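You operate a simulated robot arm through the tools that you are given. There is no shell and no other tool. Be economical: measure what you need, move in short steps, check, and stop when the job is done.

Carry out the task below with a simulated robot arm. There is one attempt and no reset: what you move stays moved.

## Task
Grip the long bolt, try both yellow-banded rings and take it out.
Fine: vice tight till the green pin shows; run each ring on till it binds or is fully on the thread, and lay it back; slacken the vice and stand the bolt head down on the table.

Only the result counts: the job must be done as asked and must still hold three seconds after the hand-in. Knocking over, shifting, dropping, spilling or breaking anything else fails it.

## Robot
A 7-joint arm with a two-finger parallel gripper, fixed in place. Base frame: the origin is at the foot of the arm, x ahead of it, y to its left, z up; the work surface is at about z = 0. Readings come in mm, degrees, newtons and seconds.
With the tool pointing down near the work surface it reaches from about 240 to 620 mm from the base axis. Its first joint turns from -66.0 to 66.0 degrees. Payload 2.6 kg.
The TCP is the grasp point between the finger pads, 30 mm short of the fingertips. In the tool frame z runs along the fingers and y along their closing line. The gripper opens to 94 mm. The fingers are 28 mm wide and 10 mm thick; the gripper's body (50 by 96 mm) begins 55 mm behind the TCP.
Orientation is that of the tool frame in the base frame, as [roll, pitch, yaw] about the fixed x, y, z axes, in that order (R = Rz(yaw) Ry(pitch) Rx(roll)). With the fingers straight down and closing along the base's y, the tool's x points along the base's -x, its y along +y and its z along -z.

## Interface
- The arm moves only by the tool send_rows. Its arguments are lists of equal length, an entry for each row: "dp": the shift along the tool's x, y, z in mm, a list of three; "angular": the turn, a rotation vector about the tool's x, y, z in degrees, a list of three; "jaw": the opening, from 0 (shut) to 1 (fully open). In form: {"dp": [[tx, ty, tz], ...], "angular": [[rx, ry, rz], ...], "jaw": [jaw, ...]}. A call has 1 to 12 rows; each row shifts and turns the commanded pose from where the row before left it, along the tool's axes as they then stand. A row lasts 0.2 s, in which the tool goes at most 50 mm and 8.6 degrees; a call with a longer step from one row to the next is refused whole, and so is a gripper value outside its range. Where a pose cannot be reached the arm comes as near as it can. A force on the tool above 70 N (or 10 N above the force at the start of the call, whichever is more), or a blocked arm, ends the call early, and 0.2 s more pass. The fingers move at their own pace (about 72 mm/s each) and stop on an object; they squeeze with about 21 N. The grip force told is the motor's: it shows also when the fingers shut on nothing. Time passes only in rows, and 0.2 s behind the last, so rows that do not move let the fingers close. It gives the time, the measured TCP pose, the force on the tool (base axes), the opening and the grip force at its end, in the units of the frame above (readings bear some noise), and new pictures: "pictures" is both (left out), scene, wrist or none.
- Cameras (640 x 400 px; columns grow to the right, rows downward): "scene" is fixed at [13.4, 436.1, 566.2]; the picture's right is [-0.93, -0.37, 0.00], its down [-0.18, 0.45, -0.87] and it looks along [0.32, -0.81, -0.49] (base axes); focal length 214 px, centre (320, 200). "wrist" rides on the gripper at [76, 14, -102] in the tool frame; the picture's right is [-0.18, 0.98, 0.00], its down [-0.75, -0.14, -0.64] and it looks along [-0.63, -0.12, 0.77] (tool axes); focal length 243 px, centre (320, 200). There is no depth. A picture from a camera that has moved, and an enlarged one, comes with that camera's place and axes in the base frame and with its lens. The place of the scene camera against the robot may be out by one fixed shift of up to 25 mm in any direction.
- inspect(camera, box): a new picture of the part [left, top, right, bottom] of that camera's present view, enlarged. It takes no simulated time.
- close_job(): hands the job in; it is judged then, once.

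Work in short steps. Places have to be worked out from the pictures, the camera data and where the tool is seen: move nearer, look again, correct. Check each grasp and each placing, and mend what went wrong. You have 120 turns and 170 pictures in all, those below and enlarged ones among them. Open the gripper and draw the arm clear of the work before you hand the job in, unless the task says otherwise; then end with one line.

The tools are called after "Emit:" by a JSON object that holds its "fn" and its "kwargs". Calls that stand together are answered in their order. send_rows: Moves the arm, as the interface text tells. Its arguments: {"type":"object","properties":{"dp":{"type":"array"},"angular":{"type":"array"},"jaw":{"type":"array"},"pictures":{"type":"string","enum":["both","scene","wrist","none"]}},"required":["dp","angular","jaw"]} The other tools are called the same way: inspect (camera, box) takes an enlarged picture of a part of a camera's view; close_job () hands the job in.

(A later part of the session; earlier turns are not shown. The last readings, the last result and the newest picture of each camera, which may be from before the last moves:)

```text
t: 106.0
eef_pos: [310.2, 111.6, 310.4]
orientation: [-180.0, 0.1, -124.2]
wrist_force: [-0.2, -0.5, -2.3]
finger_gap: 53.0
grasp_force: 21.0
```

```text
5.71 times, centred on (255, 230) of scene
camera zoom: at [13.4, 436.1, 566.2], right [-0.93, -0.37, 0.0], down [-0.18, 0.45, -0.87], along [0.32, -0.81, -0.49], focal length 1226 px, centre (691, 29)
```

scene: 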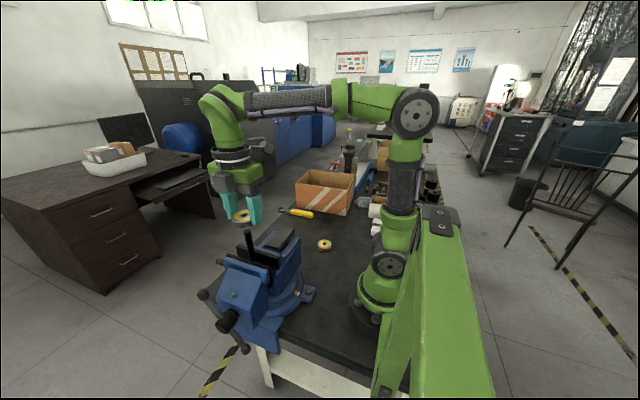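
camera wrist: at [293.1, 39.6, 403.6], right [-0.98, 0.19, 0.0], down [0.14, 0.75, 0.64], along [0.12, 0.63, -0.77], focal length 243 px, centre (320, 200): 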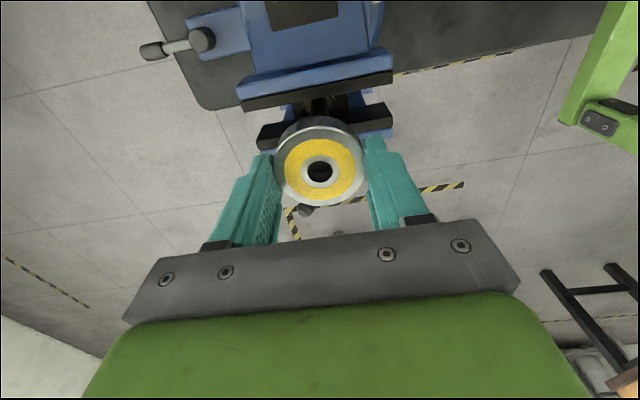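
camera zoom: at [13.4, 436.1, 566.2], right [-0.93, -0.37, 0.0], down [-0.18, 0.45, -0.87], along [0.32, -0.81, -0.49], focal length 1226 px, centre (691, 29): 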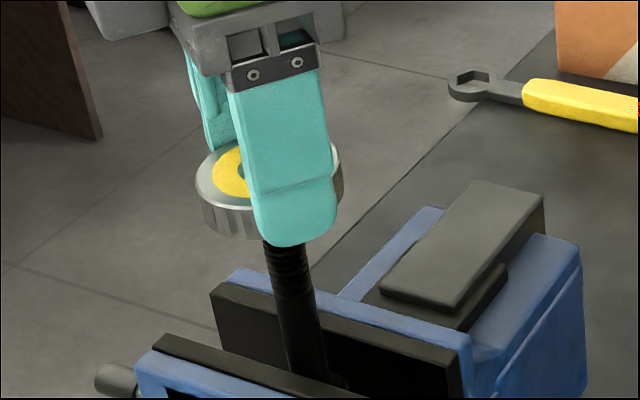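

Only the ring's weight is felt: free. Lift carefully.

Emit:
{"fn": "send_rows", "kwargs": {"dp": [[0, 0, -2], [0, 0, -3], [0, 0, -5], [0, 0, -10], [0, 0, -12], [0, 0, 0]], "angular": [[0, 0, 0], [0, 0, 0], [0, 0, 0], [0, 0, 0], [0, 0, 0], [0, 0, 0]], "jaw": [0, 0, 0, 0, 0, 0], "pictures": "both"}}

Emit:
{"fn": "inspect", "kwargs": {"camera": "scene", "box": [220, 180, 290, 250]}}

```text
t: 107.4
eef_pos: [308.2, 111.8, 341.9]
orientation: [179.9, 0.1, -124.3]
wrist_force: [0.8, 0.2, -1.2]
finger_gap: 53.0
grasp_force: 21.5
camera wrist: at [253.4, 60.1, 444.0], right [-0.71, 0.71, 0.0], down [0.54, 0.54, 0.64], along [0.45, 0.45, -0.77], focal length 243 px, centre (320, 200)
```

scene: 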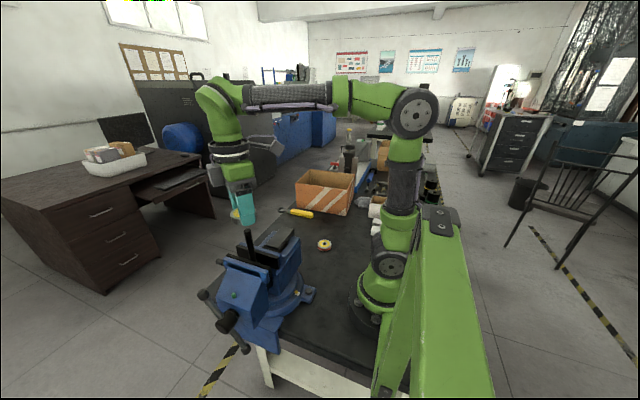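
wrist: 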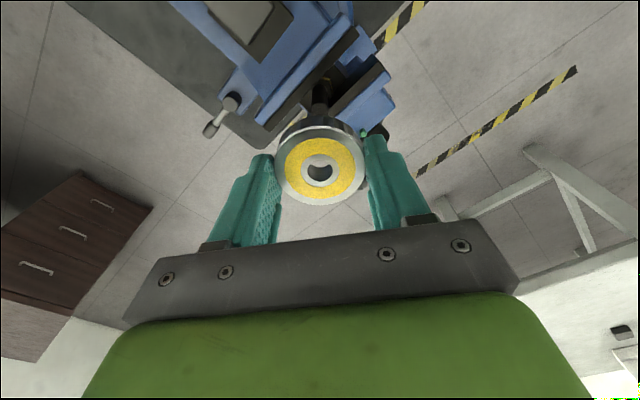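

```text
5.71 times, centred on (255, 215) of scene
camera zoom: at [13.4, 436.1, 566.2], right [-0.93, -0.37, 0.0], down [-0.18, 0.45, -0.87], along [0.32, -0.81, -0.49], focal length 1226 px, centre (691, 114)
```

zoom: 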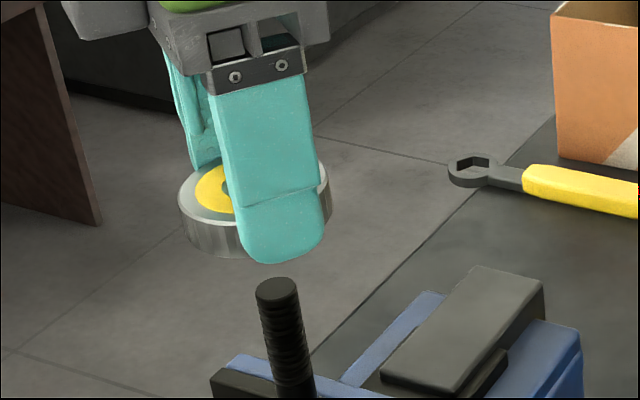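

Carry the plain ring back to its spot: turn to yaw −90 and traverse.

Emit:
{"fn": "send_rows", "kwargs": {"dp": [[0, 0, 0], [0, 0, 0], [0, 0, 0], [0, 0, 0], [10, 0, 0], [25, -4, 0], [40, -4, 0], [45, 0, 0], [45, 0, 0], [40, 0, 0], [30, 0, 0], [20, 0, 0]], "angular": [[0, 0, -8.5], [0, 0, -8.5], [0, 0, -8.5], [0, 0, -8.5], [0, 0, 0], [0, 0, 0], [0, 0, 0], [0, 0, 0], [0, 0, 0], [0, 0, 0], [0, 0, 0], [0, 0, 0]], "jaw": [0, 0, 0, 0, 0, 0, 0, 0, 0, 0, 0, 0], "pictures": "none"}}

Emit:
{"fn": "send_rows", "kwargs": {"dp": [[0, 0, 15], [0, 0, 30], [0, 0, 40], [0, 0, 45], [0, 0, 45], [0, 0, 40], [0, 0, 30], [0, 0, 20], [0, 0, 15], [0, 0, 10], [0, 0, 0]], "angular": [[0, 0, 0], [0, 0, 0], [0, 0, 0], [0, 0, 0], [0, 0, 0], [0, 0, 0], [0, 0, 0], [0, 0, 0], [0, 0, 0], [0, 0, 0], [0, 0, 0]], "jaw": [0, 0, 0, 0, 0, 0, 0, 0, 0, 0, 0], "pictures": "wrist"}}

```text
t: 110.0
eef_pos: [316.2, -142.9, 343.9]
orientation: [-179.9, 0.0, -90.2]
wrist_force: [0.5, 0.3, -1.7]
finger_gap: 53.0
grasp_force: 20.9
```

```text
t: 112.4
eef_pos: [315.7, -142.4, 51.7]
orientation: [-180.0, 0.1, -90.2]
wrist_force: [0.3, 0.3, -1.4]
finger_gap: 53.2
grasp_force: 20.8
camera wrist: at [300.2, -215.5, 153.5], right [-0.98, 0.19, 0.0], down [0.15, 0.75, 0.64], along [0.12, 0.63, -0.77], focal length 243 px, centre (320, 200)
```

wrist: 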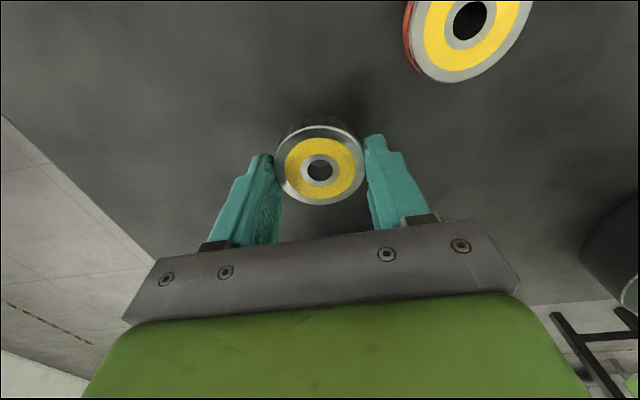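

Lower onto the table.

Emit:
{"fn": "send_rows", "kwargs": {"dp": [[0, 0, 10], [0, 0, 6], [0, 0, 1], [0, 0, 1], [0, 0, 0]], "angular": [[0, 0, 0], [0, 0, 0], [0, 0, 0], [0, 0, 0], [0, 0, 0]], "jaw": [0, 0, 0, 0, 0], "pictures": "none"}}

Emit:
{"fn": "inspect", "kwargs": {"camera": "wrist", "box": [250, 100, 390, 220]}}

```text
t: 113.6
eef_pos: [316.3, -142.7, 36.4]
orientation: [-180.0, 0.0, -90.3]
wrist_force: [0.8, 0.9, -2.0]
finger_gap: 52.9
grasp_force: 20.8
```

```text
3.33 times, centred on (320, 160) of wrist
camera zoom: at [300.3, -216.5, 136.8], right [-0.98, 0.19, 0.0], down [0.14, 0.75, 0.64], along [0.12, 0.63, -0.77], focal length 809 px, centre (320, 333)
```

zoom: 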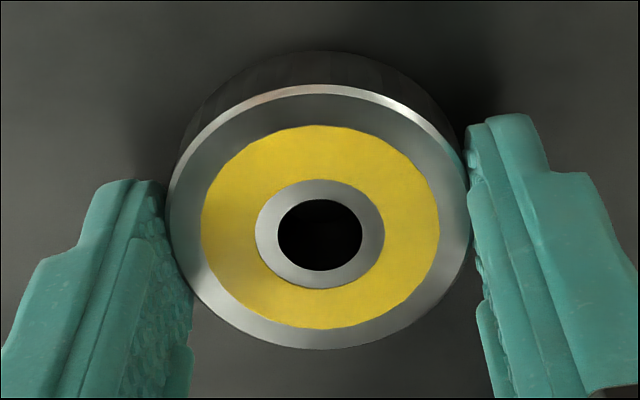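

Emit:
{"fn": "send_rows", "kwargs": {"dp": [[0, 0, 1], [0, 0, 1], [0, 0, 1], [0, 0, 1], [0, 0, 0]], "angular": [[0, 0, 0], [0, 0, 0], [0, 0, 0], [0, 0, 0], [0, 0, 0]], "jaw": [0, 0, 0, 0, 0], "pictures": "none"}}

```text
t: 114.8
eef_pos: [315.5, -143.1, 32.0]
orientation: [-180.0, 0.1, -90.3]
wrist_force: [-2.5, 2.8, 12.2]
finger_gap: 52.8
grasp_force: 21.3
```

Ring is on the table. Release, rise and move over the red ring.

Emit:
{"fn": "send_rows", "kwargs": {"dp": [[0, 0, 0], [0, 0, 0], [0, 0, -20], [0, 0, -40], [0, 0, -45], [0, 0, -45], [0, 0, -40], [20, 40, 0], [29, 40, 0], [0, 0, 0]], "angular": [[0, 0, 0], [0, 0, 0], [0, 0, 0], [0, 0, 0], [0, 0, 0], [0, 0, 0], [0, 0, 0], [0, 0, 0], [0, 0, 0], [0, 0, 0]], "jaw": [0.75, 0.75, 0.8, 1, 1, 1, 1, 1, 1, 1], "pictures": "wrist"}}

Emit:
{"fn": "inspect", "kwargs": {"camera": "scene", "box": [190, 190, 350, 330]}}

```text
t: 117.0
eef_pos: [237.8, -191.2, 219.5]
orientation: [180.0, 0.1, -90.2]
wrist_force: [0.0, -0.4, 0.2]
finger_gap: 93.9
grasp_force: 0.0
camera wrist: at [221.8, -265.2, 321.7], right [-0.98, 0.19, 0.0], down [0.14, 0.75, 0.64], along [0.12, 0.63, -0.77], focal length 243 px, centre (320, 200)
```

wrist: 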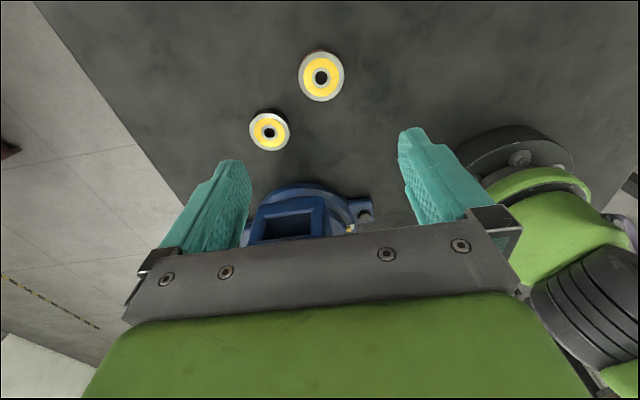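

```text
2.86 times, centred on (270, 260) of scene
camera zoom: at [13.3, 436.1, 566.2], right [-0.93, -0.37, 0.0], down [-0.18, 0.45, -0.87], along [0.32, -0.81, -0.49], focal length 613 px, centre (463, 29)
```

zoom: 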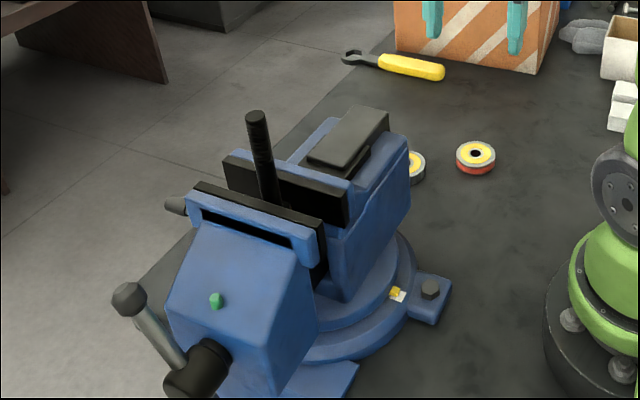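

Red ring at (234,-194.5). Descend and grip.

Emit:
{"fn": "send_rows", "kwargs": {"dp": [[3, 4, 45], [0, 0, 45], [0, 0, 45], [0, 0, 35], [0, 0, 13], [0, 0, 4], [0, 0, 0], [0, 0, 0], [0, 0, 0], [0, 0, 0]], "angular": [[0, 0, 0], [0, 0, 0], [0, 0, 0], [0, 0, 0], [0, 0, 0], [0, 0, 0], [0, 0, 0], [0, 0, 0], [0, 0, 0], [0, 0, 0]], "jaw": [1, 1, 1, 1, 1, 1, 0.5, 0, 0, 0], "pictures": "none"}}

Emit:
{"fn": "send_rows", "kwargs": {"dp": [[0, 0, -3], [0, 0, -8], [0, 0, -15], [0, 0, 0]], "angular": [[0, 0, 0], [0, 0, 0], [0, 0, 0], [0, 0, 0]], "jaw": [0, 0, 0, 0], "pictures": "wrist"}}

```text
t: 119.2
eef_pos: [231.1, -194.0, 34.1]
orientation: [180.0, 0.0, -90.3]
wrist_force: [0.8, 0.8, 0.1]
finger_gap: 51.8
grasp_force: 21.1
```

```text
t: 120.2
eef_pos: [231.4, -194.1, 60.1]
orientation: [-180.0, 0.0, -90.3]
wrist_force: [0.4, 0.2, -1.6]
finger_gap: 51.8
grasp_force: 20.8
camera wrist: at [215.6, -268.6, 161.2], right [-0.98, 0.19, 0.0], down [0.14, 0.75, 0.64], along [0.12, 0.63, -0.77], focal length 243 px, centre (320, 200)
```

wrist: 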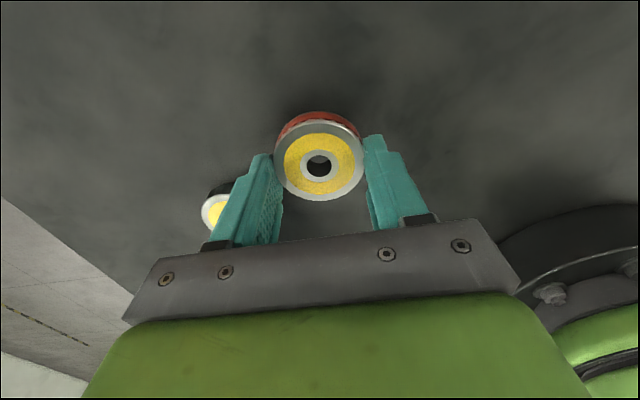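

Held, ring bottom ~34 mm below TCP, centre ~2.5 mm toward −y of the TCP. Carry it to above the bolt.

Emit:
{"fn": "send_rows", "kwargs": {"dp": [[0, 0, -10], [0, 0, -25], [0, 0, -40], [0, 0, -45], [0, 0, -45], [0, 0, -45], [0, 0, -40], [0, 0, -25], [0, 0, -10], [-15, -5, 0], [-30, -10, 0], [-40, -13, 0]], "angular": [[0, 0, 0], [0, 0, 0], [0, 0, 0], [0, 0, 0], [0, 0, 0], [0, 0, 0], [0, 0, 0], [0, 0, 0], [0, 0, 0], [0, 0, 0], [0, 0, 0], [0, 0, 0]], "jaw": [0, 0, 0, 0, 0, 0, 0, 0, 0, 0, 0, 0], "pictures": "none"}}

Emit:
{"fn": "send_rows", "kwargs": {"dp": [[-45, -15, 0], [-45, -15, 0], [-45, -10, 0], [-40, -10, 0], [-30, 0, 0], [-20, 0, 0], [0, 0, 0]], "angular": [[0, 0, 0], [0, 0, 0], [0, 0, 0], [0, 0, 0], [0, 0, 0], [0, 0, 0], [0, 0, 0]], "jaw": [0, 0, 0, 0, 0, 0, 0], "pictures": "wrist"}}

Emit:
{"fn": "inspect", "kwargs": {"camera": "scene", "box": [220, 180, 290, 250]}}

Emit:
{"fn": "inspect", "kwargs": {"camera": "wrist", "box": [250, 90, 390, 210]}}

```text
t: 122.8
eef_pos: [258.9, -109.3, 345.8]
orientation: [179.9, -0.1, -90.4]
wrist_force: [0.0, 0.3, -1.3]
finger_gap: 51.6
grasp_force: 21.0
```

```text
t: 124.4
eef_pos: [310.8, 117.1, 345.4]
orientation: [-180.0, 0.0, -90.3]
wrist_force: [0.3, 0.3, -1.1]
finger_gap: 51.1
grasp_force: 21.1
camera wrist: at [294.8, 42.7, 446.3], right [-0.98, 0.19, 0.0], down [0.14, 0.75, 0.64], along [0.12, 0.63, -0.77], focal length 243 px, centre (320, 200)
```

wrist: 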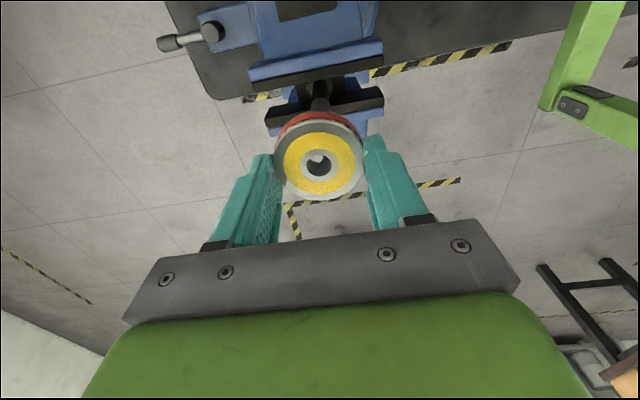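

```text
5.71 times, centred on (255, 215) of scene
camera zoom: at [13.4, 436.1, 566.2], right [-0.93, -0.37, 0.0], down [-0.18, 0.45, -0.87], along [0.32, -0.81, -0.49], focal length 1226 px, centre (691, 114)
```

zoom: 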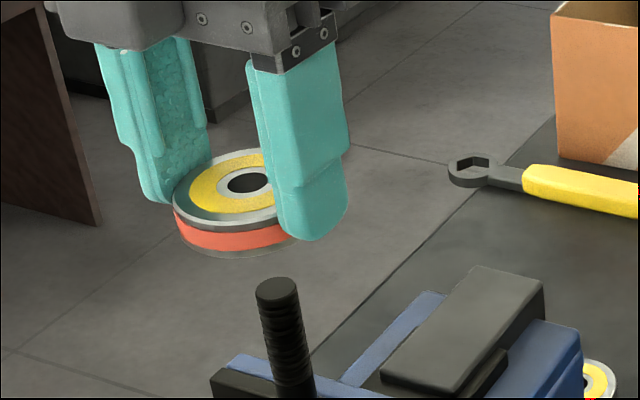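

```text
3.33 times, centred on (320, 150) of wrist
camera zoom: at [294.8, 42.7, 446.3], right [-0.98, 0.19, 0.0], down [0.14, 0.75, 0.64], along [0.12, 0.63, -0.77], focal length 809 px, centre (320, 367)
```

zoom: 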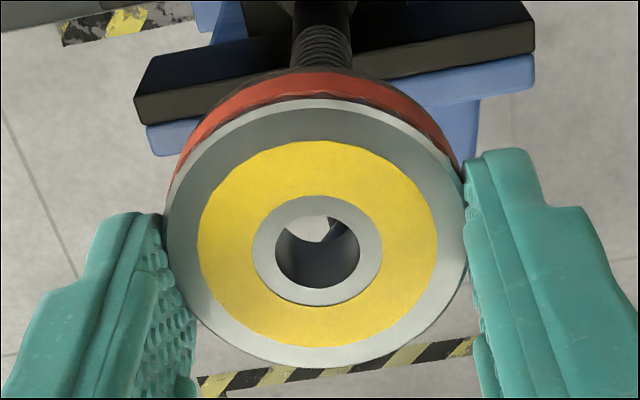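

Small correction (−1.5 x, −1.8 y), then lower to near contact.

Emit:
{"fn": "send_rows", "kwargs": {"dp": [[1.8, 1.5, 8], [0, 0, 10], [0, 0, 6], [0, 0, 2], [0, 0, 2], [0, 0, 1], [0, 0, 1], [0, 0, 1], [0, 0, 0]], "angular": [[0, 0, 0], [0, 0, 0], [0, 0, 0], [0, 0, 0], [0, 0, 0], [0, 0, 0], [0, 0, 0], [0, 0, 0], [0, 0, 0]], "jaw": [0, 0, 0, 0, 0, 0, 0, 0, 0], "pictures": "none"}}

Emit:
{"fn": "inspect", "kwargs": {"camera": "scene", "box": [220, 190, 290, 260]}}

Emit:
{"fn": "inspect", "kwargs": {"camera": "wrist", "box": [250, 90, 390, 210]}}

```text
t: 126.4
eef_pos: [309.4, 113.5, 314.0]
orientation: [-180.0, 0.0, -90.3]
wrist_force: [0.3, -0.4, -1.7]
finger_gap: 51.6
grasp_force: 20.9
```

```text
5.71 times, centred on (255, 225) of scene
camera zoom: at [13.4, 436.1, 566.2], right [-0.93, -0.37, 0.0], down [-0.18, 0.45, -0.87], along [0.32, -0.81, -0.49], focal length 1226 px, centre (691, 57)
```

zoom: 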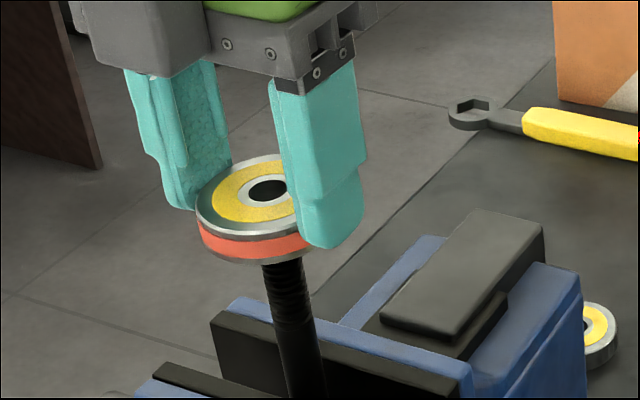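

```text
3.33 times, centred on (320, 150) of wrist
camera zoom: at [294.2, 40.0, 415.0], right [-0.98, 0.19, 0.0], down [0.15, 0.75, 0.64], along [0.12, 0.63, -0.77], focal length 809 px, centre (320, 367)
```

zoom: 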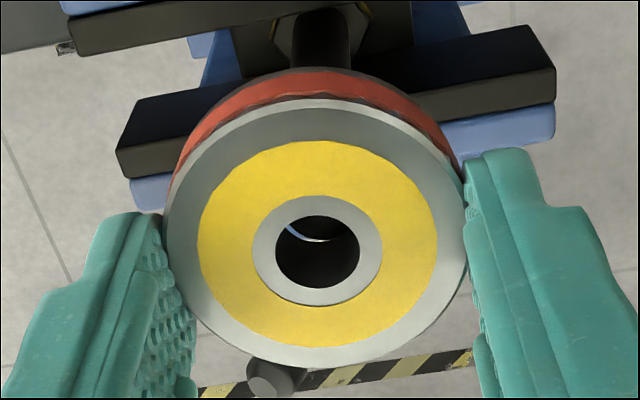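

Nearly touching and aligned within ~1 mm. Lower to contact.

Emit:
{"fn": "send_rows", "kwargs": {"dp": [[0, 0, 1], [0, 0, 1], [0, 0, 1], [0, 0, 1], [0, 0, 0]], "angular": [[0, 0, 0], [0, 0, 0], [0, 0, 0], [0, 0, 0], [0, 0, 0]], "jaw": [0, 0, 0, 0, 0], "pictures": "none"}}

```text
t: 127.6
eef_pos: [309.8, 114.8, 309.7]
orientation: [-179.9, 0.1, -90.2]
wrist_force: [0.5, 3.0, 14.7]
finger_gap: 52.0
grasp_force: 21.0
```

Contact (15 N). Turn clockwise with slight feed.

Emit:
{"fn": "send_rows", "kwargs": {"dp": [[0, 0, 0], [0, 0, 0.2], [0, 0, 0.2], [0, 0, 0.3], [0, 0, 0.3], [0, 0, 0.3], [0, 0, 0.3], [0, 0, 0.3]], "angular": [[0, 0, 8.5], [0, 0, 8.5], [0, 0, 8.5], [0, 0, 8.5], [0, 0, 8.5], [0, 0, 8.5], [0, 0, 8.5], [0, 0, 8.5]], "jaw": [0, 0, 0, 0, 0, 0, 0, 0], "pictures": "none"}}

Emit:
{"fn": "inspect", "kwargs": {"camera": "scene", "box": [220, 190, 290, 260]}}

```text
t: 129.4
eef_pos: [309.9, 114.4, 307.0]
orientation: [-179.9, -0.1, -158.4]
wrist_force: [5.8, 0.9, 1.8]
finger_gap: 51.9
grasp_force: 21.7
```

```text
5.71 times, centred on (255, 225) of scene
camera zoom: at [13.4, 436.1, 566.2], right [-0.93, -0.37, 0.0], down [-0.18, 0.45, -0.87], along [0.32, -0.81, -0.49], focal length 1226 px, centre (691, 57)
```

zoom: 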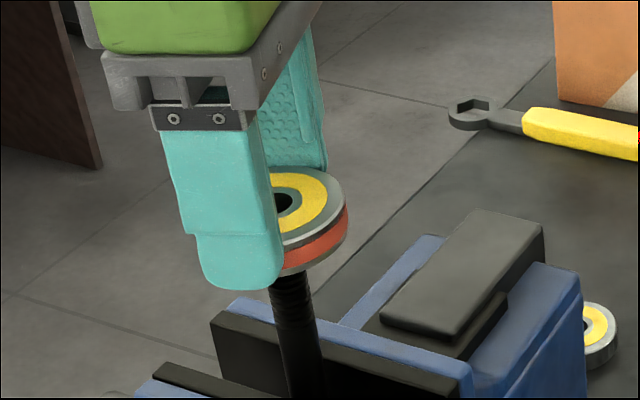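

Engaged. Continue, watching for binding.

Emit:
{"fn": "send_rows", "kwargs": {"dp": [[0, 0, 0.37], [0, 0, 0.37], [0, 0, 0.37], [0, 0, 0.37], [0, 0, 0.37], [0, 0, 0.37], [0, 0, 0.37], [0, 0, 0.37]], "angular": [[0, 0, 8.5], [0, 0, 8.5], [0, 0, 8.5], [0, 0, 8.5], [0, 0, 8.5], [0, 0, 8.5], [0, 0, 8.5], [0, 0, 8.5]], "jaw": [0, 0, 0, 0, 0, 0, 0, 0], "pictures": "none"}}

Emit:
{"fn": "inspect", "kwargs": {"camera": "scene", "box": [220, 190, 290, 260]}}

```text
t: 131.2
eef_pos: [309.4, 114.3, 305.1]
orientation: [-180.0, -0.1, 133.6]
wrist_force: [-3.4, -8.3, 2.6]
finger_gap: 53.3
grasp_force: 20.7
```

```text
5.71 times, centred on (255, 225) of scene
camera zoom: at [13.3, 436.1, 566.2], right [-0.93, -0.37, 0.0], down [-0.18, 0.45, -0.87], along [0.32, -0.81, -0.49], focal length 1226 px, centre (691, 57)
```

zoom: 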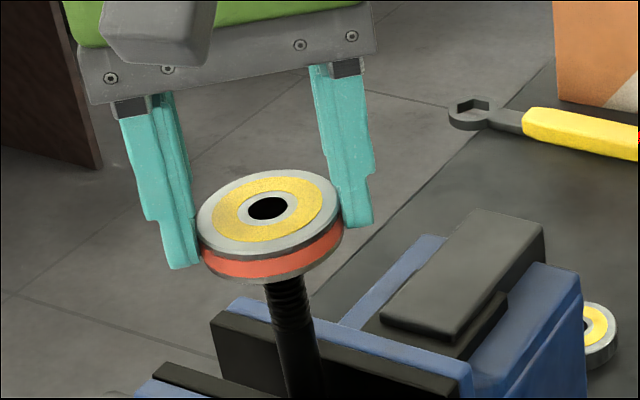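

Emit:
{"fn": "send_rows", "kwargs": {"dp": [[0, 0, 0.25], [0, 0, 0.25], [0, 0, 0.25], [0, 0, 0.25], [0, 0, 0.25], [0, 0, 0.25]], "angular": [[0, 0, 8.5], [0, 0, 8.5], [0, 0, 8.5], [0, 0, 8.5], [0, 0, 8.5], [0, 0, 8.5]], "jaw": [0, 0, 0, 0, 0, 0], "pictures": "none"}}

Emit:
{"fn": "inspect", "kwargs": {"camera": "scene", "box": [220, 190, 290, 260]}}

Emit:
{"fn": "inspect", "kwargs": {"camera": "wrist", "box": [250, 90, 390, 210]}}

```text
t: 132.6
eef_pos: [309.1, 114.6, 304.1]
orientation: [180.0, 0.0, 82.7]
wrist_force: [-0.4, 0.3, 1.2]
finger_gap: 53.5
grasp_force: 20.9
```

```text
5.71 times, centred on (255, 225) of scene
camera zoom: at [13.3, 436.1, 566.2], right [-0.93, -0.37, 0.0], down [-0.18, 0.45, -0.87], along [0.32, -0.81, -0.49], focal length 1226 px, centre (691, 57)
```

zoom: 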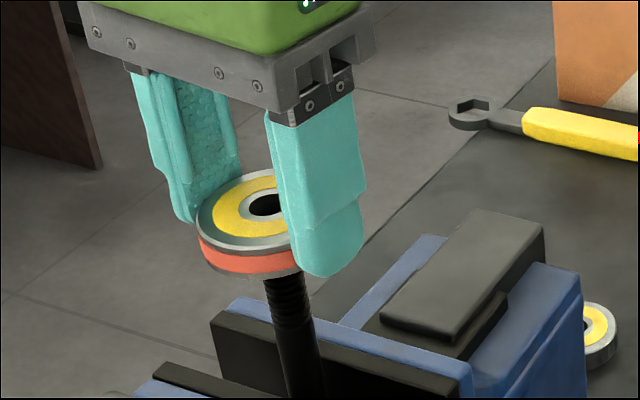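

```text
3.33 times, centred on (320, 150) of wrist
camera zoom: at [332.7, 190.3, 404.9], right [0.95, -0.31, 0.0], down [-0.24, -0.73, 0.64], along [-0.2, -0.61, -0.77], focal length 809 px, centre (320, 367)
```

zoom: 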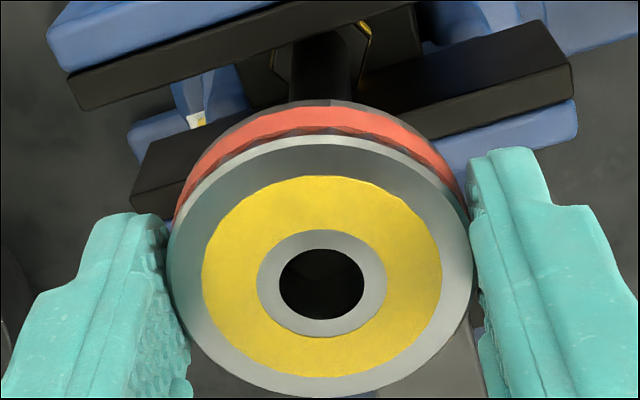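

The ring stopped descending during the last 51° — it seems to bind and slip in the fingers. Re-grip afresh and try once more to confirm.

Emit:
{"fn": "send_rows", "kwargs": {"dp": [[0, 0, 0], [0, 0, 0], [0, 0, 3], [0, 0, 0], [0, 0, 0], [0, 0, 0.2], [0, 0, 0.2], [0, 0, 0.2], [0, 0, 0.2], [0, 0, 0.2], [0, 0, 0.2], [0, 0, 0.2]], "angular": [[0, 0, 0], [0, 0, 0], [0, 0, 0], [0, 0, 0], [0, 0, 0], [0, 0, 8.5], [0, 0, 8.5], [0, 0, 8.5], [0, 0, 8.5], [0, 0, 8.5], [0, 0, 8.5], [0, 0, 8.5]], "jaw": [0.75, 0.75, 0.75, 0, 0, 0, 0, 0, 0, 0, 0, 0], "pictures": "none"}}

Emit:
{"fn": "inspect", "kwargs": {"camera": "scene", "box": [220, 190, 290, 260]}}

Emit:
{"fn": "inspect", "kwargs": {"camera": "wrist", "box": [250, 90, 390, 210]}}

```text
t: 135.2
eef_pos: [309.6, 113.8, 299.1]
orientation: [179.9, 0.0, 23.1]
wrist_force: [2.1, -2.3, 1.2]
finger_gap: 53.3
grasp_force: 21.3
```

```text
5.71 times, centred on (255, 225) of scene
camera zoom: at [13.4, 436.1, 566.2], right [-0.93, -0.37, 0.0], down [-0.18, 0.45, -0.87], along [0.32, -0.81, -0.49], focal length 1226 px, centre (691, 57)
```

zoom: 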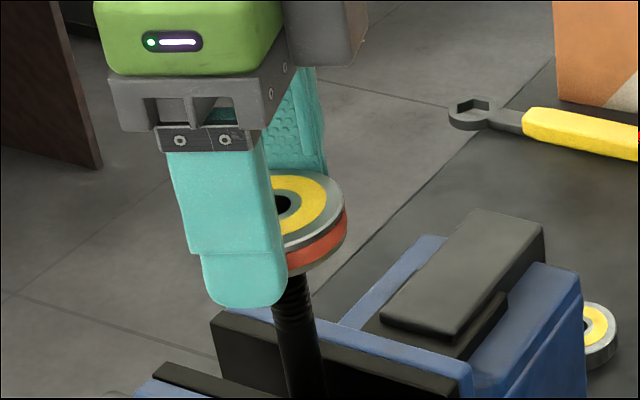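

```text
3.33 times, centred on (320, 150) of wrist
camera zoom: at [384.5, 132.6, 400.5], right [0.22, -0.98, 0.0], down [-0.75, -0.17, 0.64], along [-0.63, -0.14, -0.77], focal length 809 px, centre (320, 367)
```

zoom: 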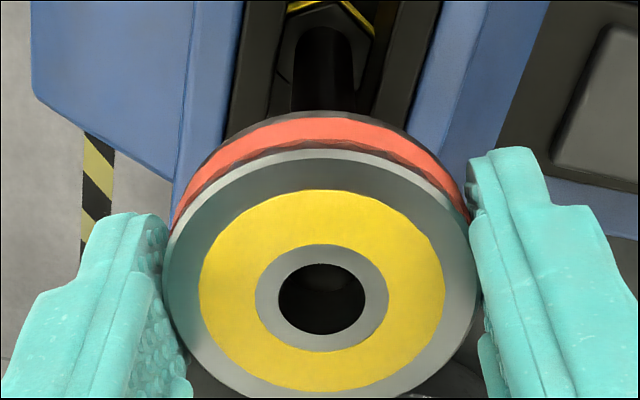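

The ring does not descend any more: it binds. Now unscrew it.

Emit:
{"fn": "send_rows", "kwargs": {"dp": [[0, 0, 0], [0, 0, 0], [0, 0, -0.2], [0, 0, -0.35], [0, 0, -0.35], [0, 0, -0.35], [0, 0, -0.35], [0, 0, -0.35], [0, 0, -0.35], [0, 0, -0.35], [0, 0, -0.35], [0, 0, -0.35]], "angular": [[0, 0, -8.5], [0, 0, -8.5], [0, 0, -8.5], [0, 0, -8.5], [0, 0, -8.5], [0, 0, -8.5], [0, 0, -8.5], [0, 0, -8.5], [0, 0, -8.5], [0, 0, -8.5], [0, 0, -8.5], [0, 0, -8.5]], "jaw": [0, 0, 0, 0, 0, 0, 0, 0, 0, 0, 0, 0], "pictures": "none"}}

Emit:
{"fn": "inspect", "kwargs": {"camera": "scene", "box": [220, 190, 290, 260]}}

```text
t: 137.8
eef_pos: [310.5, 113.1, 300.7]
orientation: [-179.9, 0.1, 125.3]
wrist_force: [0.5, 2.2, -3.3]
finger_gap: 52.9
grasp_force: 21.3
```

```text
5.71 times, centred on (255, 225) of scene
camera zoom: at [13.4, 436.1, 566.2], right [-0.93, -0.37, 0.0], down [-0.18, 0.45, -0.87], along [0.32, -0.81, -0.49], focal length 1226 px, centre (691, 57)
```

zoom: 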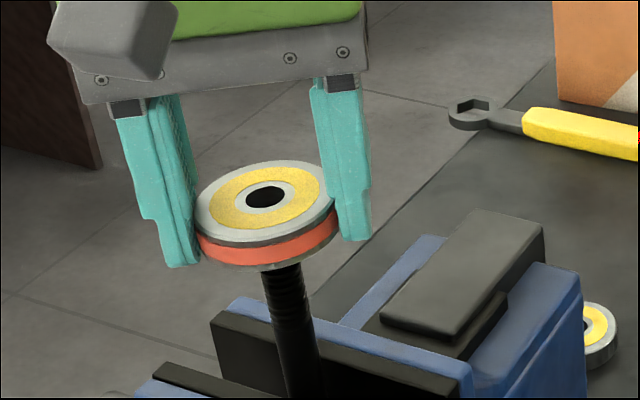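

Ring rose ~4 mm, near free. A few more rows, then a gentle lift.

Emit:
{"fn": "send_rows", "kwargs": {"dp": [[0, 0, -0.35], [0, 0, -0.35], [0, 0, -0.35], [0, 0, -0.35], [0, 0, -0.35], [0, 0, -0.35], [0, 0, -1], [0, 0, -1], [0, 0, 0]], "angular": [[0, 0, -8.5], [0, 0, -8.5], [0, 0, -8.5], [0, 0, -8.5], [0, 0, -8.5], [0, 0, -8.5], [0, 0, 0], [0, 0, 0], [0, 0, 0]], "jaw": [0, 0, 0, 0, 0, 0, 0, 0, 0], "pictures": "none"}}

Emit:
{"fn": "inspect", "kwargs": {"camera": "scene", "box": [220, 190, 290, 260]}}

```text
t: 139.8
eef_pos: [309.6, 114.5, 306.0]
orientation: [-179.9, 0.0, 176.3]
wrist_force: [0.8, -0.8, -1.7]
finger_gap: 52.9
grasp_force: 20.6
```

```text
5.71 times, centred on (255, 225) of scene
camera zoom: at [13.4, 436.1, 566.2], right [-0.93, -0.37, 0.0], down [-0.18, 0.45, -0.87], along [0.32, -0.81, -0.49], focal length 1226 px, centre (691, 57)
```

zoom: 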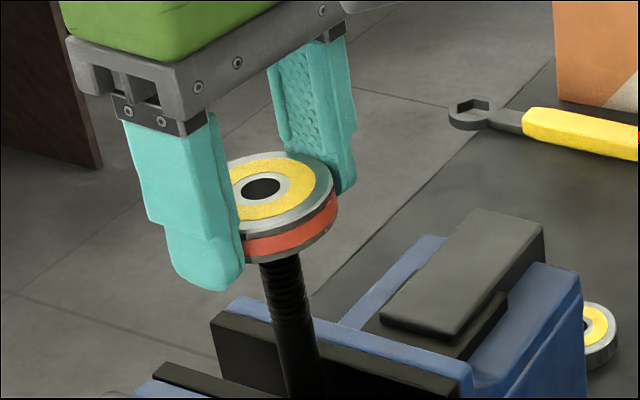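

The ring is free, but sits ~4 mm above the fingertips, which would drop it on release. I'll re-start it on the thread briefly to re-grip it lower in the fingers.

Emit:
{"fn": "send_rows", "kwargs": {"dp": [[0, 0, 1], [0, 0, 1], [0, 0, 0.6], [0, 0, 0.3], [0, 0, 0.3], [0, 0, 0.3], [0, 0, 0.3], [0, 0, 0.3], [0, 0, 0.3], [0, 0, 0.3], [0, 0, 0.3], [0, 0, 0]], "angular": [[0, 0, 0], [0, 0, 0], [0, 0, 8.5], [0, 0, 8.5], [0, 0, 8.5], [0, 0, 8.5], [0, 0, 8.5], [0, 0, 8.5], [0, 0, 8.5], [0, 0, 8.5], [0, 0, 0], [0, 0, 0]], "jaw": [0, 0, 0, 0, 0, 0, 0, 0, 0, 0, 0, 0], "pictures": "none"}}

```text
t: 142.4
eef_pos: [310.0, 113.7, 302.2]
orientation: [179.9, 0.1, 108.2]
wrist_force: [0.6, 0.6, 3.9]
finger_gap: 53.0
grasp_force: 21.0
```

Emit:
{"fn": "send_rows", "kwargs": {"dp": [[0, 0, 0], [0, 0, 0], [0, 0, -2.5], [0, 0, -2.5], [0, 0, 0], [0, 0, 0], [0, 0, 0], [0, 0, 0]], "angular": [[0, 0, 0], [0, 0, 0], [0, 0, 0], [0, 0, 0], [0, 0, 0], [0, 0, 0], [0, 0, 0], [0, 0, 0]], "jaw": [0.65, 0.65, 0.65, 0.65, 0, 0, 0, 0], "pictures": "none"}}

Emit:
{"fn": "send_rows", "kwargs": {"dp": [[0, 0, -0.3], [0, 0, -0.35], [0, 0, -0.35], [0, 0, -0.35], [0, 0, -0.35], [0, 0, -0.35], [0, 0, -0.35], [0, 0, -0.35], [0, 0, -0.35], [0, 0, -0.35], [0, 0, -1], [0, 0, -1]], "angular": [[0, 0, -8.5], [0, 0, -8.5], [0, 0, -8.5], [0, 0, -8.5], [0, 0, -8.5], [0, 0, -8.5], [0, 0, -8.5], [0, 0, -8.5], [0, 0, -8.5], [0, 0, -8.5], [0, 0, -8.5], [0, 0, -8.5]], "jaw": [0, 0, 0, 0, 0, 0, 0, 0, 0, 0, 0, 0], "pictures": "wrist"}}

```text
t: 144.2
eef_pos: [310.3, 114.3, 306.3]
orientation: [-179.9, 0.1, 108.3]
wrist_force: [0.2, -0.3, -0.3]
finger_gap: 53.1
grasp_force: 21.3
```

```text
t: 146.8
eef_pos: [309.0, 113.8, 311.6]
orientation: [180.0, 0.0, -149.5]
wrist_force: [-0.1, 0.5, -1.8]
finger_gap: 53.1
grasp_force: 20.7
camera wrist: at [235.6, 89.8, 412.4], right [-0.34, 0.94, 0.0], down [0.72, 0.26, 0.64], along [0.6, 0.22, -0.77], focal length 243 px, centre (320, 200)
```

wrist: 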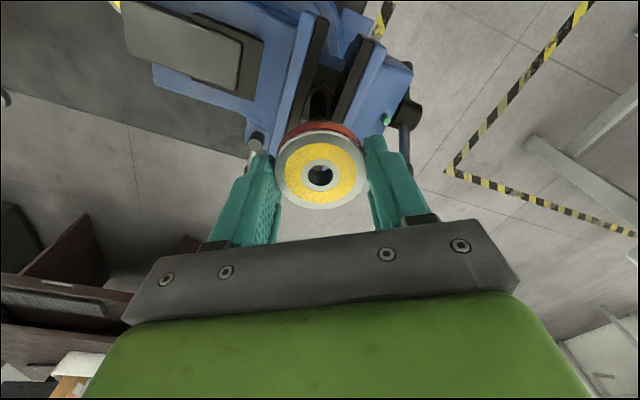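

Free and properly seated. Lift, turn to yaw −90, and carry back to the red ring's spot.

Emit:
{"fn": "send_rows", "kwargs": {"dp": [[0, 0, -5], [0, 0, -12], [0, 0, -16], [0, 0, 0], [0, 0, 0], [0, 0, 0], [0, 0, 0], [0, 0, 0], [0, 0, 0], [0, 0, 0], [15, 4, 0], [30, 8, 0]], "angular": [[0, 0, 0], [0, 0, 0], [0, 0, 0], [0, 0, -8.5], [0, 0, -8.5], [0, 0, -8.5], [0, 0, -8.5], [0, 0, -8.5], [0, 0, -8.5], [0, 0, -8.5], [0, 0, 0], [0, 0, 0]], "jaw": [0, 0, 0, 0, 0, 0, 0, 0, 0, 0, 0, 0], "pictures": "none"}}

Emit:
{"fn": "send_rows", "kwargs": {"dp": [[45, 12, 0], [45, 12, 0], [45, 12, 0], [45, 12, 0], [40, 10, 0], [28, 5, 0], [15, 1, 0], [0, 0, 0]], "angular": [[0, 0, 0], [0, 0, 0], [0, 0, 0], [0, 0, 0], [0, 0, 0], [0, 0, 0], [0, 0, 0], [0, 0, 0]], "jaw": [0, 0, 0, 0, 0, 0, 0, 0], "pictures": "none"}}

```text
t: 149.4
eef_pos: [296.7, 70.2, 342.6]
orientation: [180.0, 0.1, -90.2]
wrist_force: [0.9, 0.3, -2.2]
finger_gap: 53.1
grasp_force: 20.6
```

```text
t: 151.2
eef_pos: [232.3, -193.9, 344.3]
orientation: [-179.9, 0.1, -90.3]
wrist_force: [-0.4, -1.0, -1.1]
finger_gap: 53.2
grasp_force: 20.7
```

Over the spot. Descend to ~40 mm and then touch down gently.

Emit:
{"fn": "send_rows", "kwargs": {"dp": [[0, 0, 15], [0, 0, 30], [0, 0, 40], [0, 0, 45], [0, 0, 45], [0, 0, 40], [0, 0, 35], [0, 0, 25], [0, 0, 18], [0, 0, 11], [0, 0, 4], [0, 0, 1]], "angular": [[0, 0, 0], [0, 0, 0], [0, 0, 0], [0, 0, 0], [0, 0, 0], [0, 0, 0], [0, 0, 0], [0, 0, 0], [0, 0, 0], [0, 0, 0], [0, 0, 0], [0, 0, 0]], "jaw": [0, 0, 0, 0, 0, 0, 0, 0, 0, 0, 0, 0], "pictures": "none"}}

Emit:
{"fn": "send_rows", "kwargs": {"dp": [[0, 0, 1], [0, 0, 1], [0, 0, 1], [0, 0, 0]], "angular": [[0, 0, 0], [0, 0, 0], [0, 0, 0], [0, 0, 0]], "jaw": [0, 0, 0, 0], "pictures": "wrist"}}

```text
t: 153.8
eef_pos: [232.1, -193.7, 35.2]
orientation: [-180.0, 0.1, -90.3]
wrist_force: [0.0, 0.0, -1.1]
finger_gap: 52.8
grasp_force: 20.6
```

```text
t: 154.8
eef_pos: [232.9, -193.8, 32.8]
orientation: [179.9, 0.0, -90.3]
wrist_force: [-1.1, -0.4, -1.5]
finger_gap: 53.1
grasp_force: 21.0
camera wrist: at [216.6, -267.6, 133.4], right [-0.98, 0.19, 0.0], down [0.15, 0.75, 0.64], along [0.12, 0.63, -0.77], focal length 243 px, centre (320, 200)
```

wrist: 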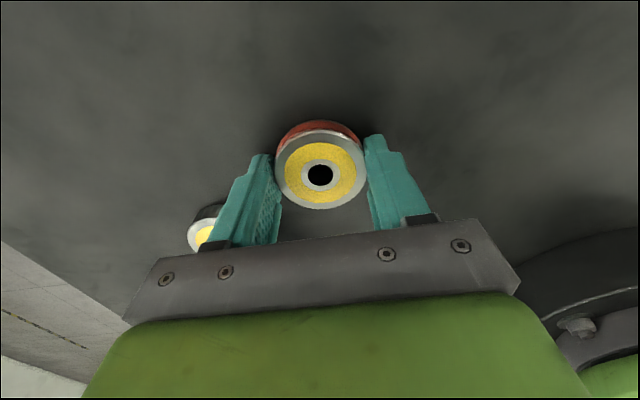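

Emit:
{"fn": "send_rows", "kwargs": {"dp": [[0, 0, 0.8], [0, 0, 0.8], [0, 0, 0]], "angular": [[0, 0, 0], [0, 0, 0], [0, 0, 0]], "jaw": [0, 0, 0], "pictures": "none"}}

```text
t: 155.6
eef_pos: [232.2, -193.5, 30.3]
orientation: [-179.9, -0.1, -90.3]
wrist_force: [0.5, -0.3, -1.4]
finger_gap: 53.0
grasp_force: 21.1
```

Fingertips are at the table; release the ring (sub-mm settle), rise, and check.

Emit:
{"fn": "send_rows", "kwargs": {"dp": [[0, 0, 0], [0, 0, 0], [0, 0, -20], [0, 0, -40], [0, 0, -45], [0, 0, -45], [0, 0, -45], [0, 0, -40], [0, 0, -40], [0, 0, -40], [0, 0, 0]], "angular": [[0, 0, 0], [0, 0, 0], [0, 0, 0], [0, 0, 0], [0, 0, 0], [0, 0, 0], [0, 0, 0], [0, 0, 0], [0, 0, 0], [0, 0, 0], [0, 0, 0]], "jaw": [0.75, 0.75, 0.75, 0.75, 0, 0, 0, 0, 0, 0, 0], "pictures": "both"}}

Emit:
{"fn": "inspect", "kwargs": {"camera": "scene", "box": [190, 190, 350, 330]}}

```text
t: 158.0
eef_pos: [231.0, -193.7, 346.5]
orientation: [180.0, 0.0, -90.4]
wrist_force: [-1.0, 0.1, 0.0]
finger_gap: 0.0
grasp_force: 21.1
camera wrist: at [215.9, -267.7, 448.1], right [-0.98, 0.19, 0.0], down [0.14, 0.75, 0.64], along [0.12, 0.63, -0.77], focal length 243 px, centre (320, 200)
```

scene: 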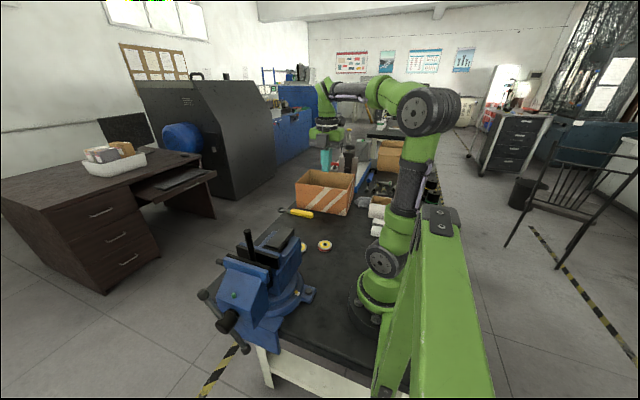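
wrist: 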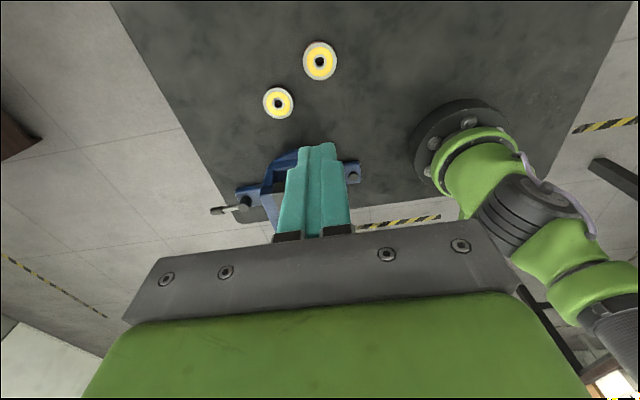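

```text
2.86 times, centred on (270, 260) of scene
camera zoom: at [13.3, 436.1, 566.2], right [-0.93, -0.37, 0.0], down [-0.18, 0.45, -0.87], along [0.32, -0.81, -0.49], focal length 613 px, centre (463, 29)
```

zoom: 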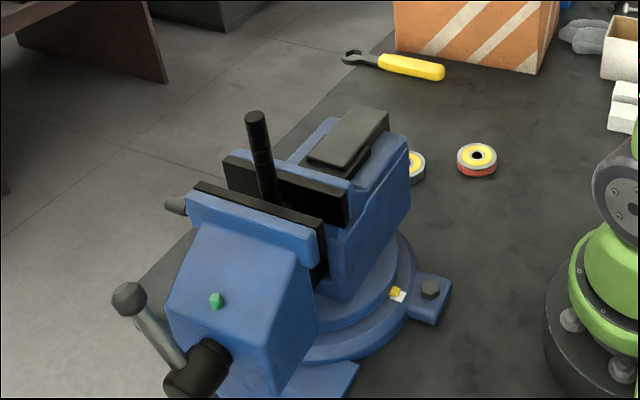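

Both rings are back. Now position closed fingertips above the bolt and try to push it back down while still clamped.

Emit:
{"fn": "send_rows", "kwargs": {"dp": [[-45, -12, 0], [-45, -12, 0], [-45, -12, 0], [-45, -12, 0], [-45, -12, 0], [-45, -12, 0], [-37, -6, 0], [0, 0, 0]], "angular": [[0, 0, 0], [0, 0, 0], [0, 0, 0], [0, 0, 0], [0, 0, 0], [0, 0, 0], [0, 0, 0], [0, 0, 0]], "jaw": [0, 0, 0, 0, 0, 0, 0, 0], "pictures": "none"}}

Emit:
{"fn": "send_rows", "kwargs": {"dp": [[0, 0, 15], [0, 0, 15], [0, 0, 4], [0, 0, 3], [0, 0, 2], [0, 0, 2], [0, 0, 2], [0, 0, 2], [0, 0, 2], [0, 0, 0]], "angular": [[0, 0, 0], [0, 0, 0], [0, 0, 0], [0, 0, 0], [0, 0, 0], [0, 0, 0], [0, 0, 0], [0, 0, 0], [0, 0, 0], [0, 0, 0]], "jaw": [0, 0, 0, 0, 0, 0, 0, 0, 0, 0], "pictures": "none"}}

Emit:
{"fn": "inspect", "kwargs": {"camera": "scene", "box": [200, 190, 300, 290]}}

```text
t: 159.8
eef_pos: [311.2, 113.9, 344.9]
orientation: [-179.9, -0.1, -90.2]
wrist_force: [-0.2, 0.1, 0.3]
finger_gap: 0.0
grasp_force: 21.4
```

```text
t: 162.0
eef_pos: [314.2, 113.5, 305.6]
orientation: [-178.8, 0.3, -90.3]
wrist_force: [0.1, -0.3, 62.3]
finger_gap: 0.0
grasp_force: 21.1
```

```text
4.00 times, centred on (250, 240) of scene
camera zoom: at [13.1, 436.0, 566.3], right [-0.93, -0.37, 0.0], down [-0.18, 0.45, -0.87], along [0.32, -0.81, -0.49], focal length 858 px, centre (600, 40)
```

zoom: 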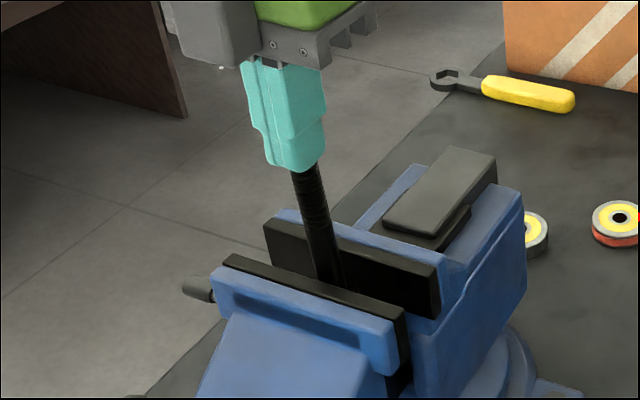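

It holds at 62 N and tends to lean; stop pushing. Lift and look.

Emit:
{"fn": "send_rows", "kwargs": {"dp": [[0, 0, -10], [0, 0, -20], [30, 30, -20], [0, 0, 0]], "angular": [[0, 0, 0], [0, 0, 0], [0, 0, 0], [0, 0, 0]], "jaw": [0, 0, 0, 0], "pictures": "wrist"}}

Emit:
{"fn": "inspect", "kwargs": {"camera": "scene", "box": [200, 190, 300, 290]}}

```text
t: 163.0
eef_pos: [282.0, 82.0, 348.7]
orientation: [179.9, 0.1, -90.3]
wrist_force: [-0.6, 0.4, -0.2]
finger_gap: 0.1
grasp_force: 21.5
camera wrist: at [267.1, 8.8, 449.3], right [-0.98, 0.19, 0.0], down [0.15, 0.75, 0.64], along [0.12, 0.63, -0.77], focal length 243 px, centre (320, 200)
```

wrist: 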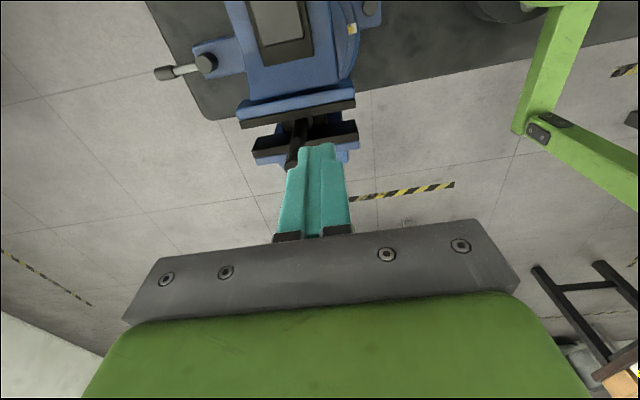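

```text
4.00 times, centred on (250, 240) of scene
camera zoom: at [13.3, 436.1, 566.2], right [-0.93, -0.37, 0.0], down [-0.18, 0.45, -0.87], along [0.32, -0.81, -0.49], focal length 858 px, centre (600, 40)
```

zoom: 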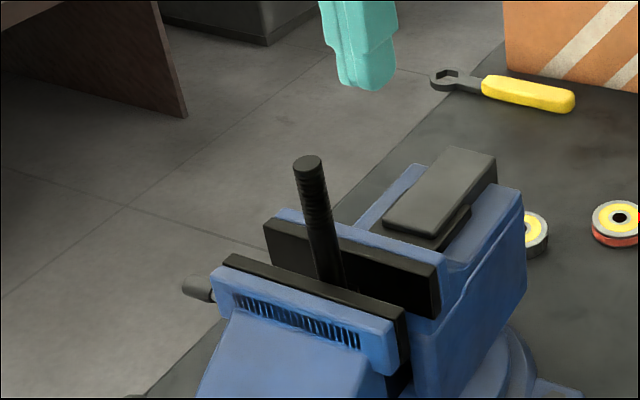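

Bolt is about vertical and clamped. Now go to the handle side and rotate the wrist to yaw 90.

Emit:
{"fn": "send_rows", "kwargs": {"dp": [[-42, -14, 0], [-42, -14, 0], [-42, -14, 0], [-42, -14, 0], [0, 0, 0], [0, 0, 0], [0, 0, 0], [0, 0, 0], [0, 0, 0], [0, 0, 0], [0, 0, 0], [0, 0, 0]], "angular": [[0, 0, 0], [0, 0, 0], [0, 0, 0], [0, 0, 0], [0, 0, 8.5], [0, 0, 8.5], [0, 0, 8.5], [0, 0, 8.5], [0, 0, 8.5], [0, 0, 8.5], [0, 0, 8.5], [0, 0, 8.5]], "jaw": [0, 0, 0, 0, 0, 0, 0, 0, 0, 0, 0, 0], "pictures": "none"}}

Emit:
{"fn": "send_rows", "kwargs": {"dp": [[0, 0, 0], [0, 0, 0], [0, 0, 0], [0, 0, 0], [0, 0, 0], [0, 0, 0], [0, 0, 0], [0, 0, 0], [0, 0, 0], [0, 0, 0], [0, 0, 0], [0, 0, 0]], "angular": [[0, 0, 8.5], [0, 0, 8.5], [0, 0, 8.5], [0, 0, 8.5], [0, 0, 8.5], [0, 0, 8.5], [0, 0, 8.5], [0, 0, 8.5], [0, 0, 8.5], [0, 0, 8.5], [0, 0, 8.5], [0, 0, 8.5]], "jaw": [0, 0, 0, 0, 0, 0, 0, 0, 0, 0, 0, 0], "pictures": "none"}}

Emit:
{"fn": "send_rows", "kwargs": {"dp": [[0, 0, 0], [0, 0, 40], [0, 0, 30], [0, 0, 0]], "angular": [[0, 0, 8.3], [0, -6, 0], [0, -6, 0], [0, 0, 0]], "jaw": [0, 0, 0, 0], "pictures": "wrist"}}

```text
t: 165.6
eef_pos: [340.3, 250.3, 349.2]
orientation: [179.9, 0.0, -158.3]
wrist_force: [-0.7, 0.0, 0.4]
finger_gap: 0.0
grasp_force: 20.8
```

```text
t: 168.2
eef_pos: [337.2, 250.3, 347.5]
orientation: [-179.8, 0.0, 99.6]
wrist_force: [-0.2, 0.3, -0.4]
finger_gap: 0.0
grasp_force: 21.3
```

```text
t: 169.2
eef_pos: [336.8, 246.8, 276.5]
orientation: [-179.9, 12.1, 91.5]
wrist_force: [-0.6, 0.3, 0.5]
finger_gap: 0.0
grasp_force: 21.1
camera wrist: at [348.6, 345.9, 360.0], right [0.99, -0.16, 0.04], down [-0.13, -0.61, 0.79], along [-0.1, -0.78, -0.62], focal length 243 px, centre (320, 200)
```

wrist: 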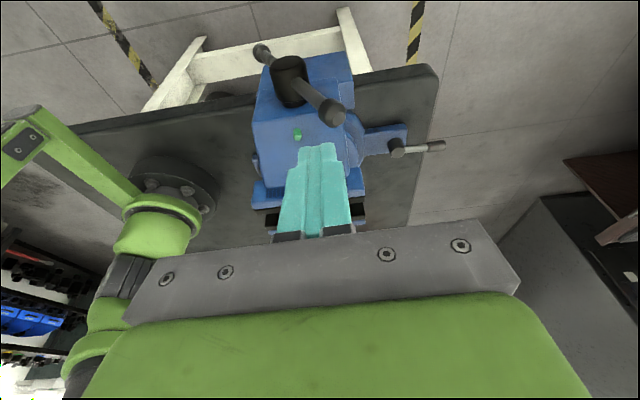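

Upper bar end at (349,226,169). I place the fingers on its robot side and push it over toward +x and down to slacken.

Emit:
{"fn": "send_rows", "kwargs": {"dp": [[3.9, -9.5, 41], [3.9, -9.5, 41], [1.9, 0, 9], [0, 8, 0], [1.1, 13.4, 5.2], [1.4, 10.1, 6.8], [1.9, 8.7, 8.7], [0, 0, 0]], "angular": [[0, 0, 0], [0, 0, 0], [0, 0, 0], [0, 0, 0], [0, 0, 0], [0, 0, 0], [0, 0, 0], [0, 0, 0]], "jaw": [0, 0, 0, 0, 0, 0, 0, 0], "pictures": "wrist"}}

Emit:
{"fn": "inspect", "kwargs": {"camera": "scene", "box": [190, 200, 330, 330]}}

```text
t: 171.0
eef_pos: [360.3, 238.0, 166.9]
orientation: [179.8, 12.0, 91.5]
wrist_force: [-7.1, 7.2, 4.7]
finger_gap: 0.0
grasp_force: 21.5
camera wrist: at [370.9, 336.7, 250.1], right [0.99, -0.15, 0.04], down [-0.13, -0.61, 0.78], along [-0.1, -0.78, -0.62], focal length 243 px, centre (320, 200)
```

wrist: 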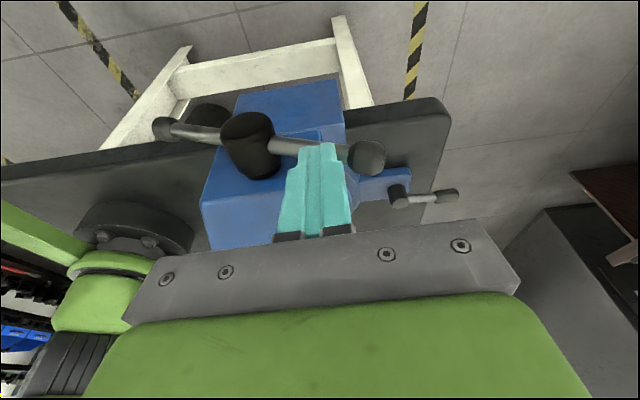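

```text
3.08 times, centred on (260, 265) of scene
camera zoom: at [13.3, 436.1, 566.2], right [-0.93, -0.37, 0.0], down [-0.18, 0.45, -0.87], along [0.32, -0.81, -0.49], focal length 660 px, centre (505, 0)
```

zoom: 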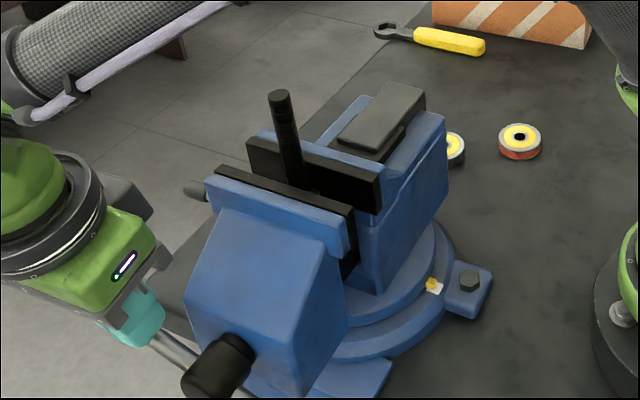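

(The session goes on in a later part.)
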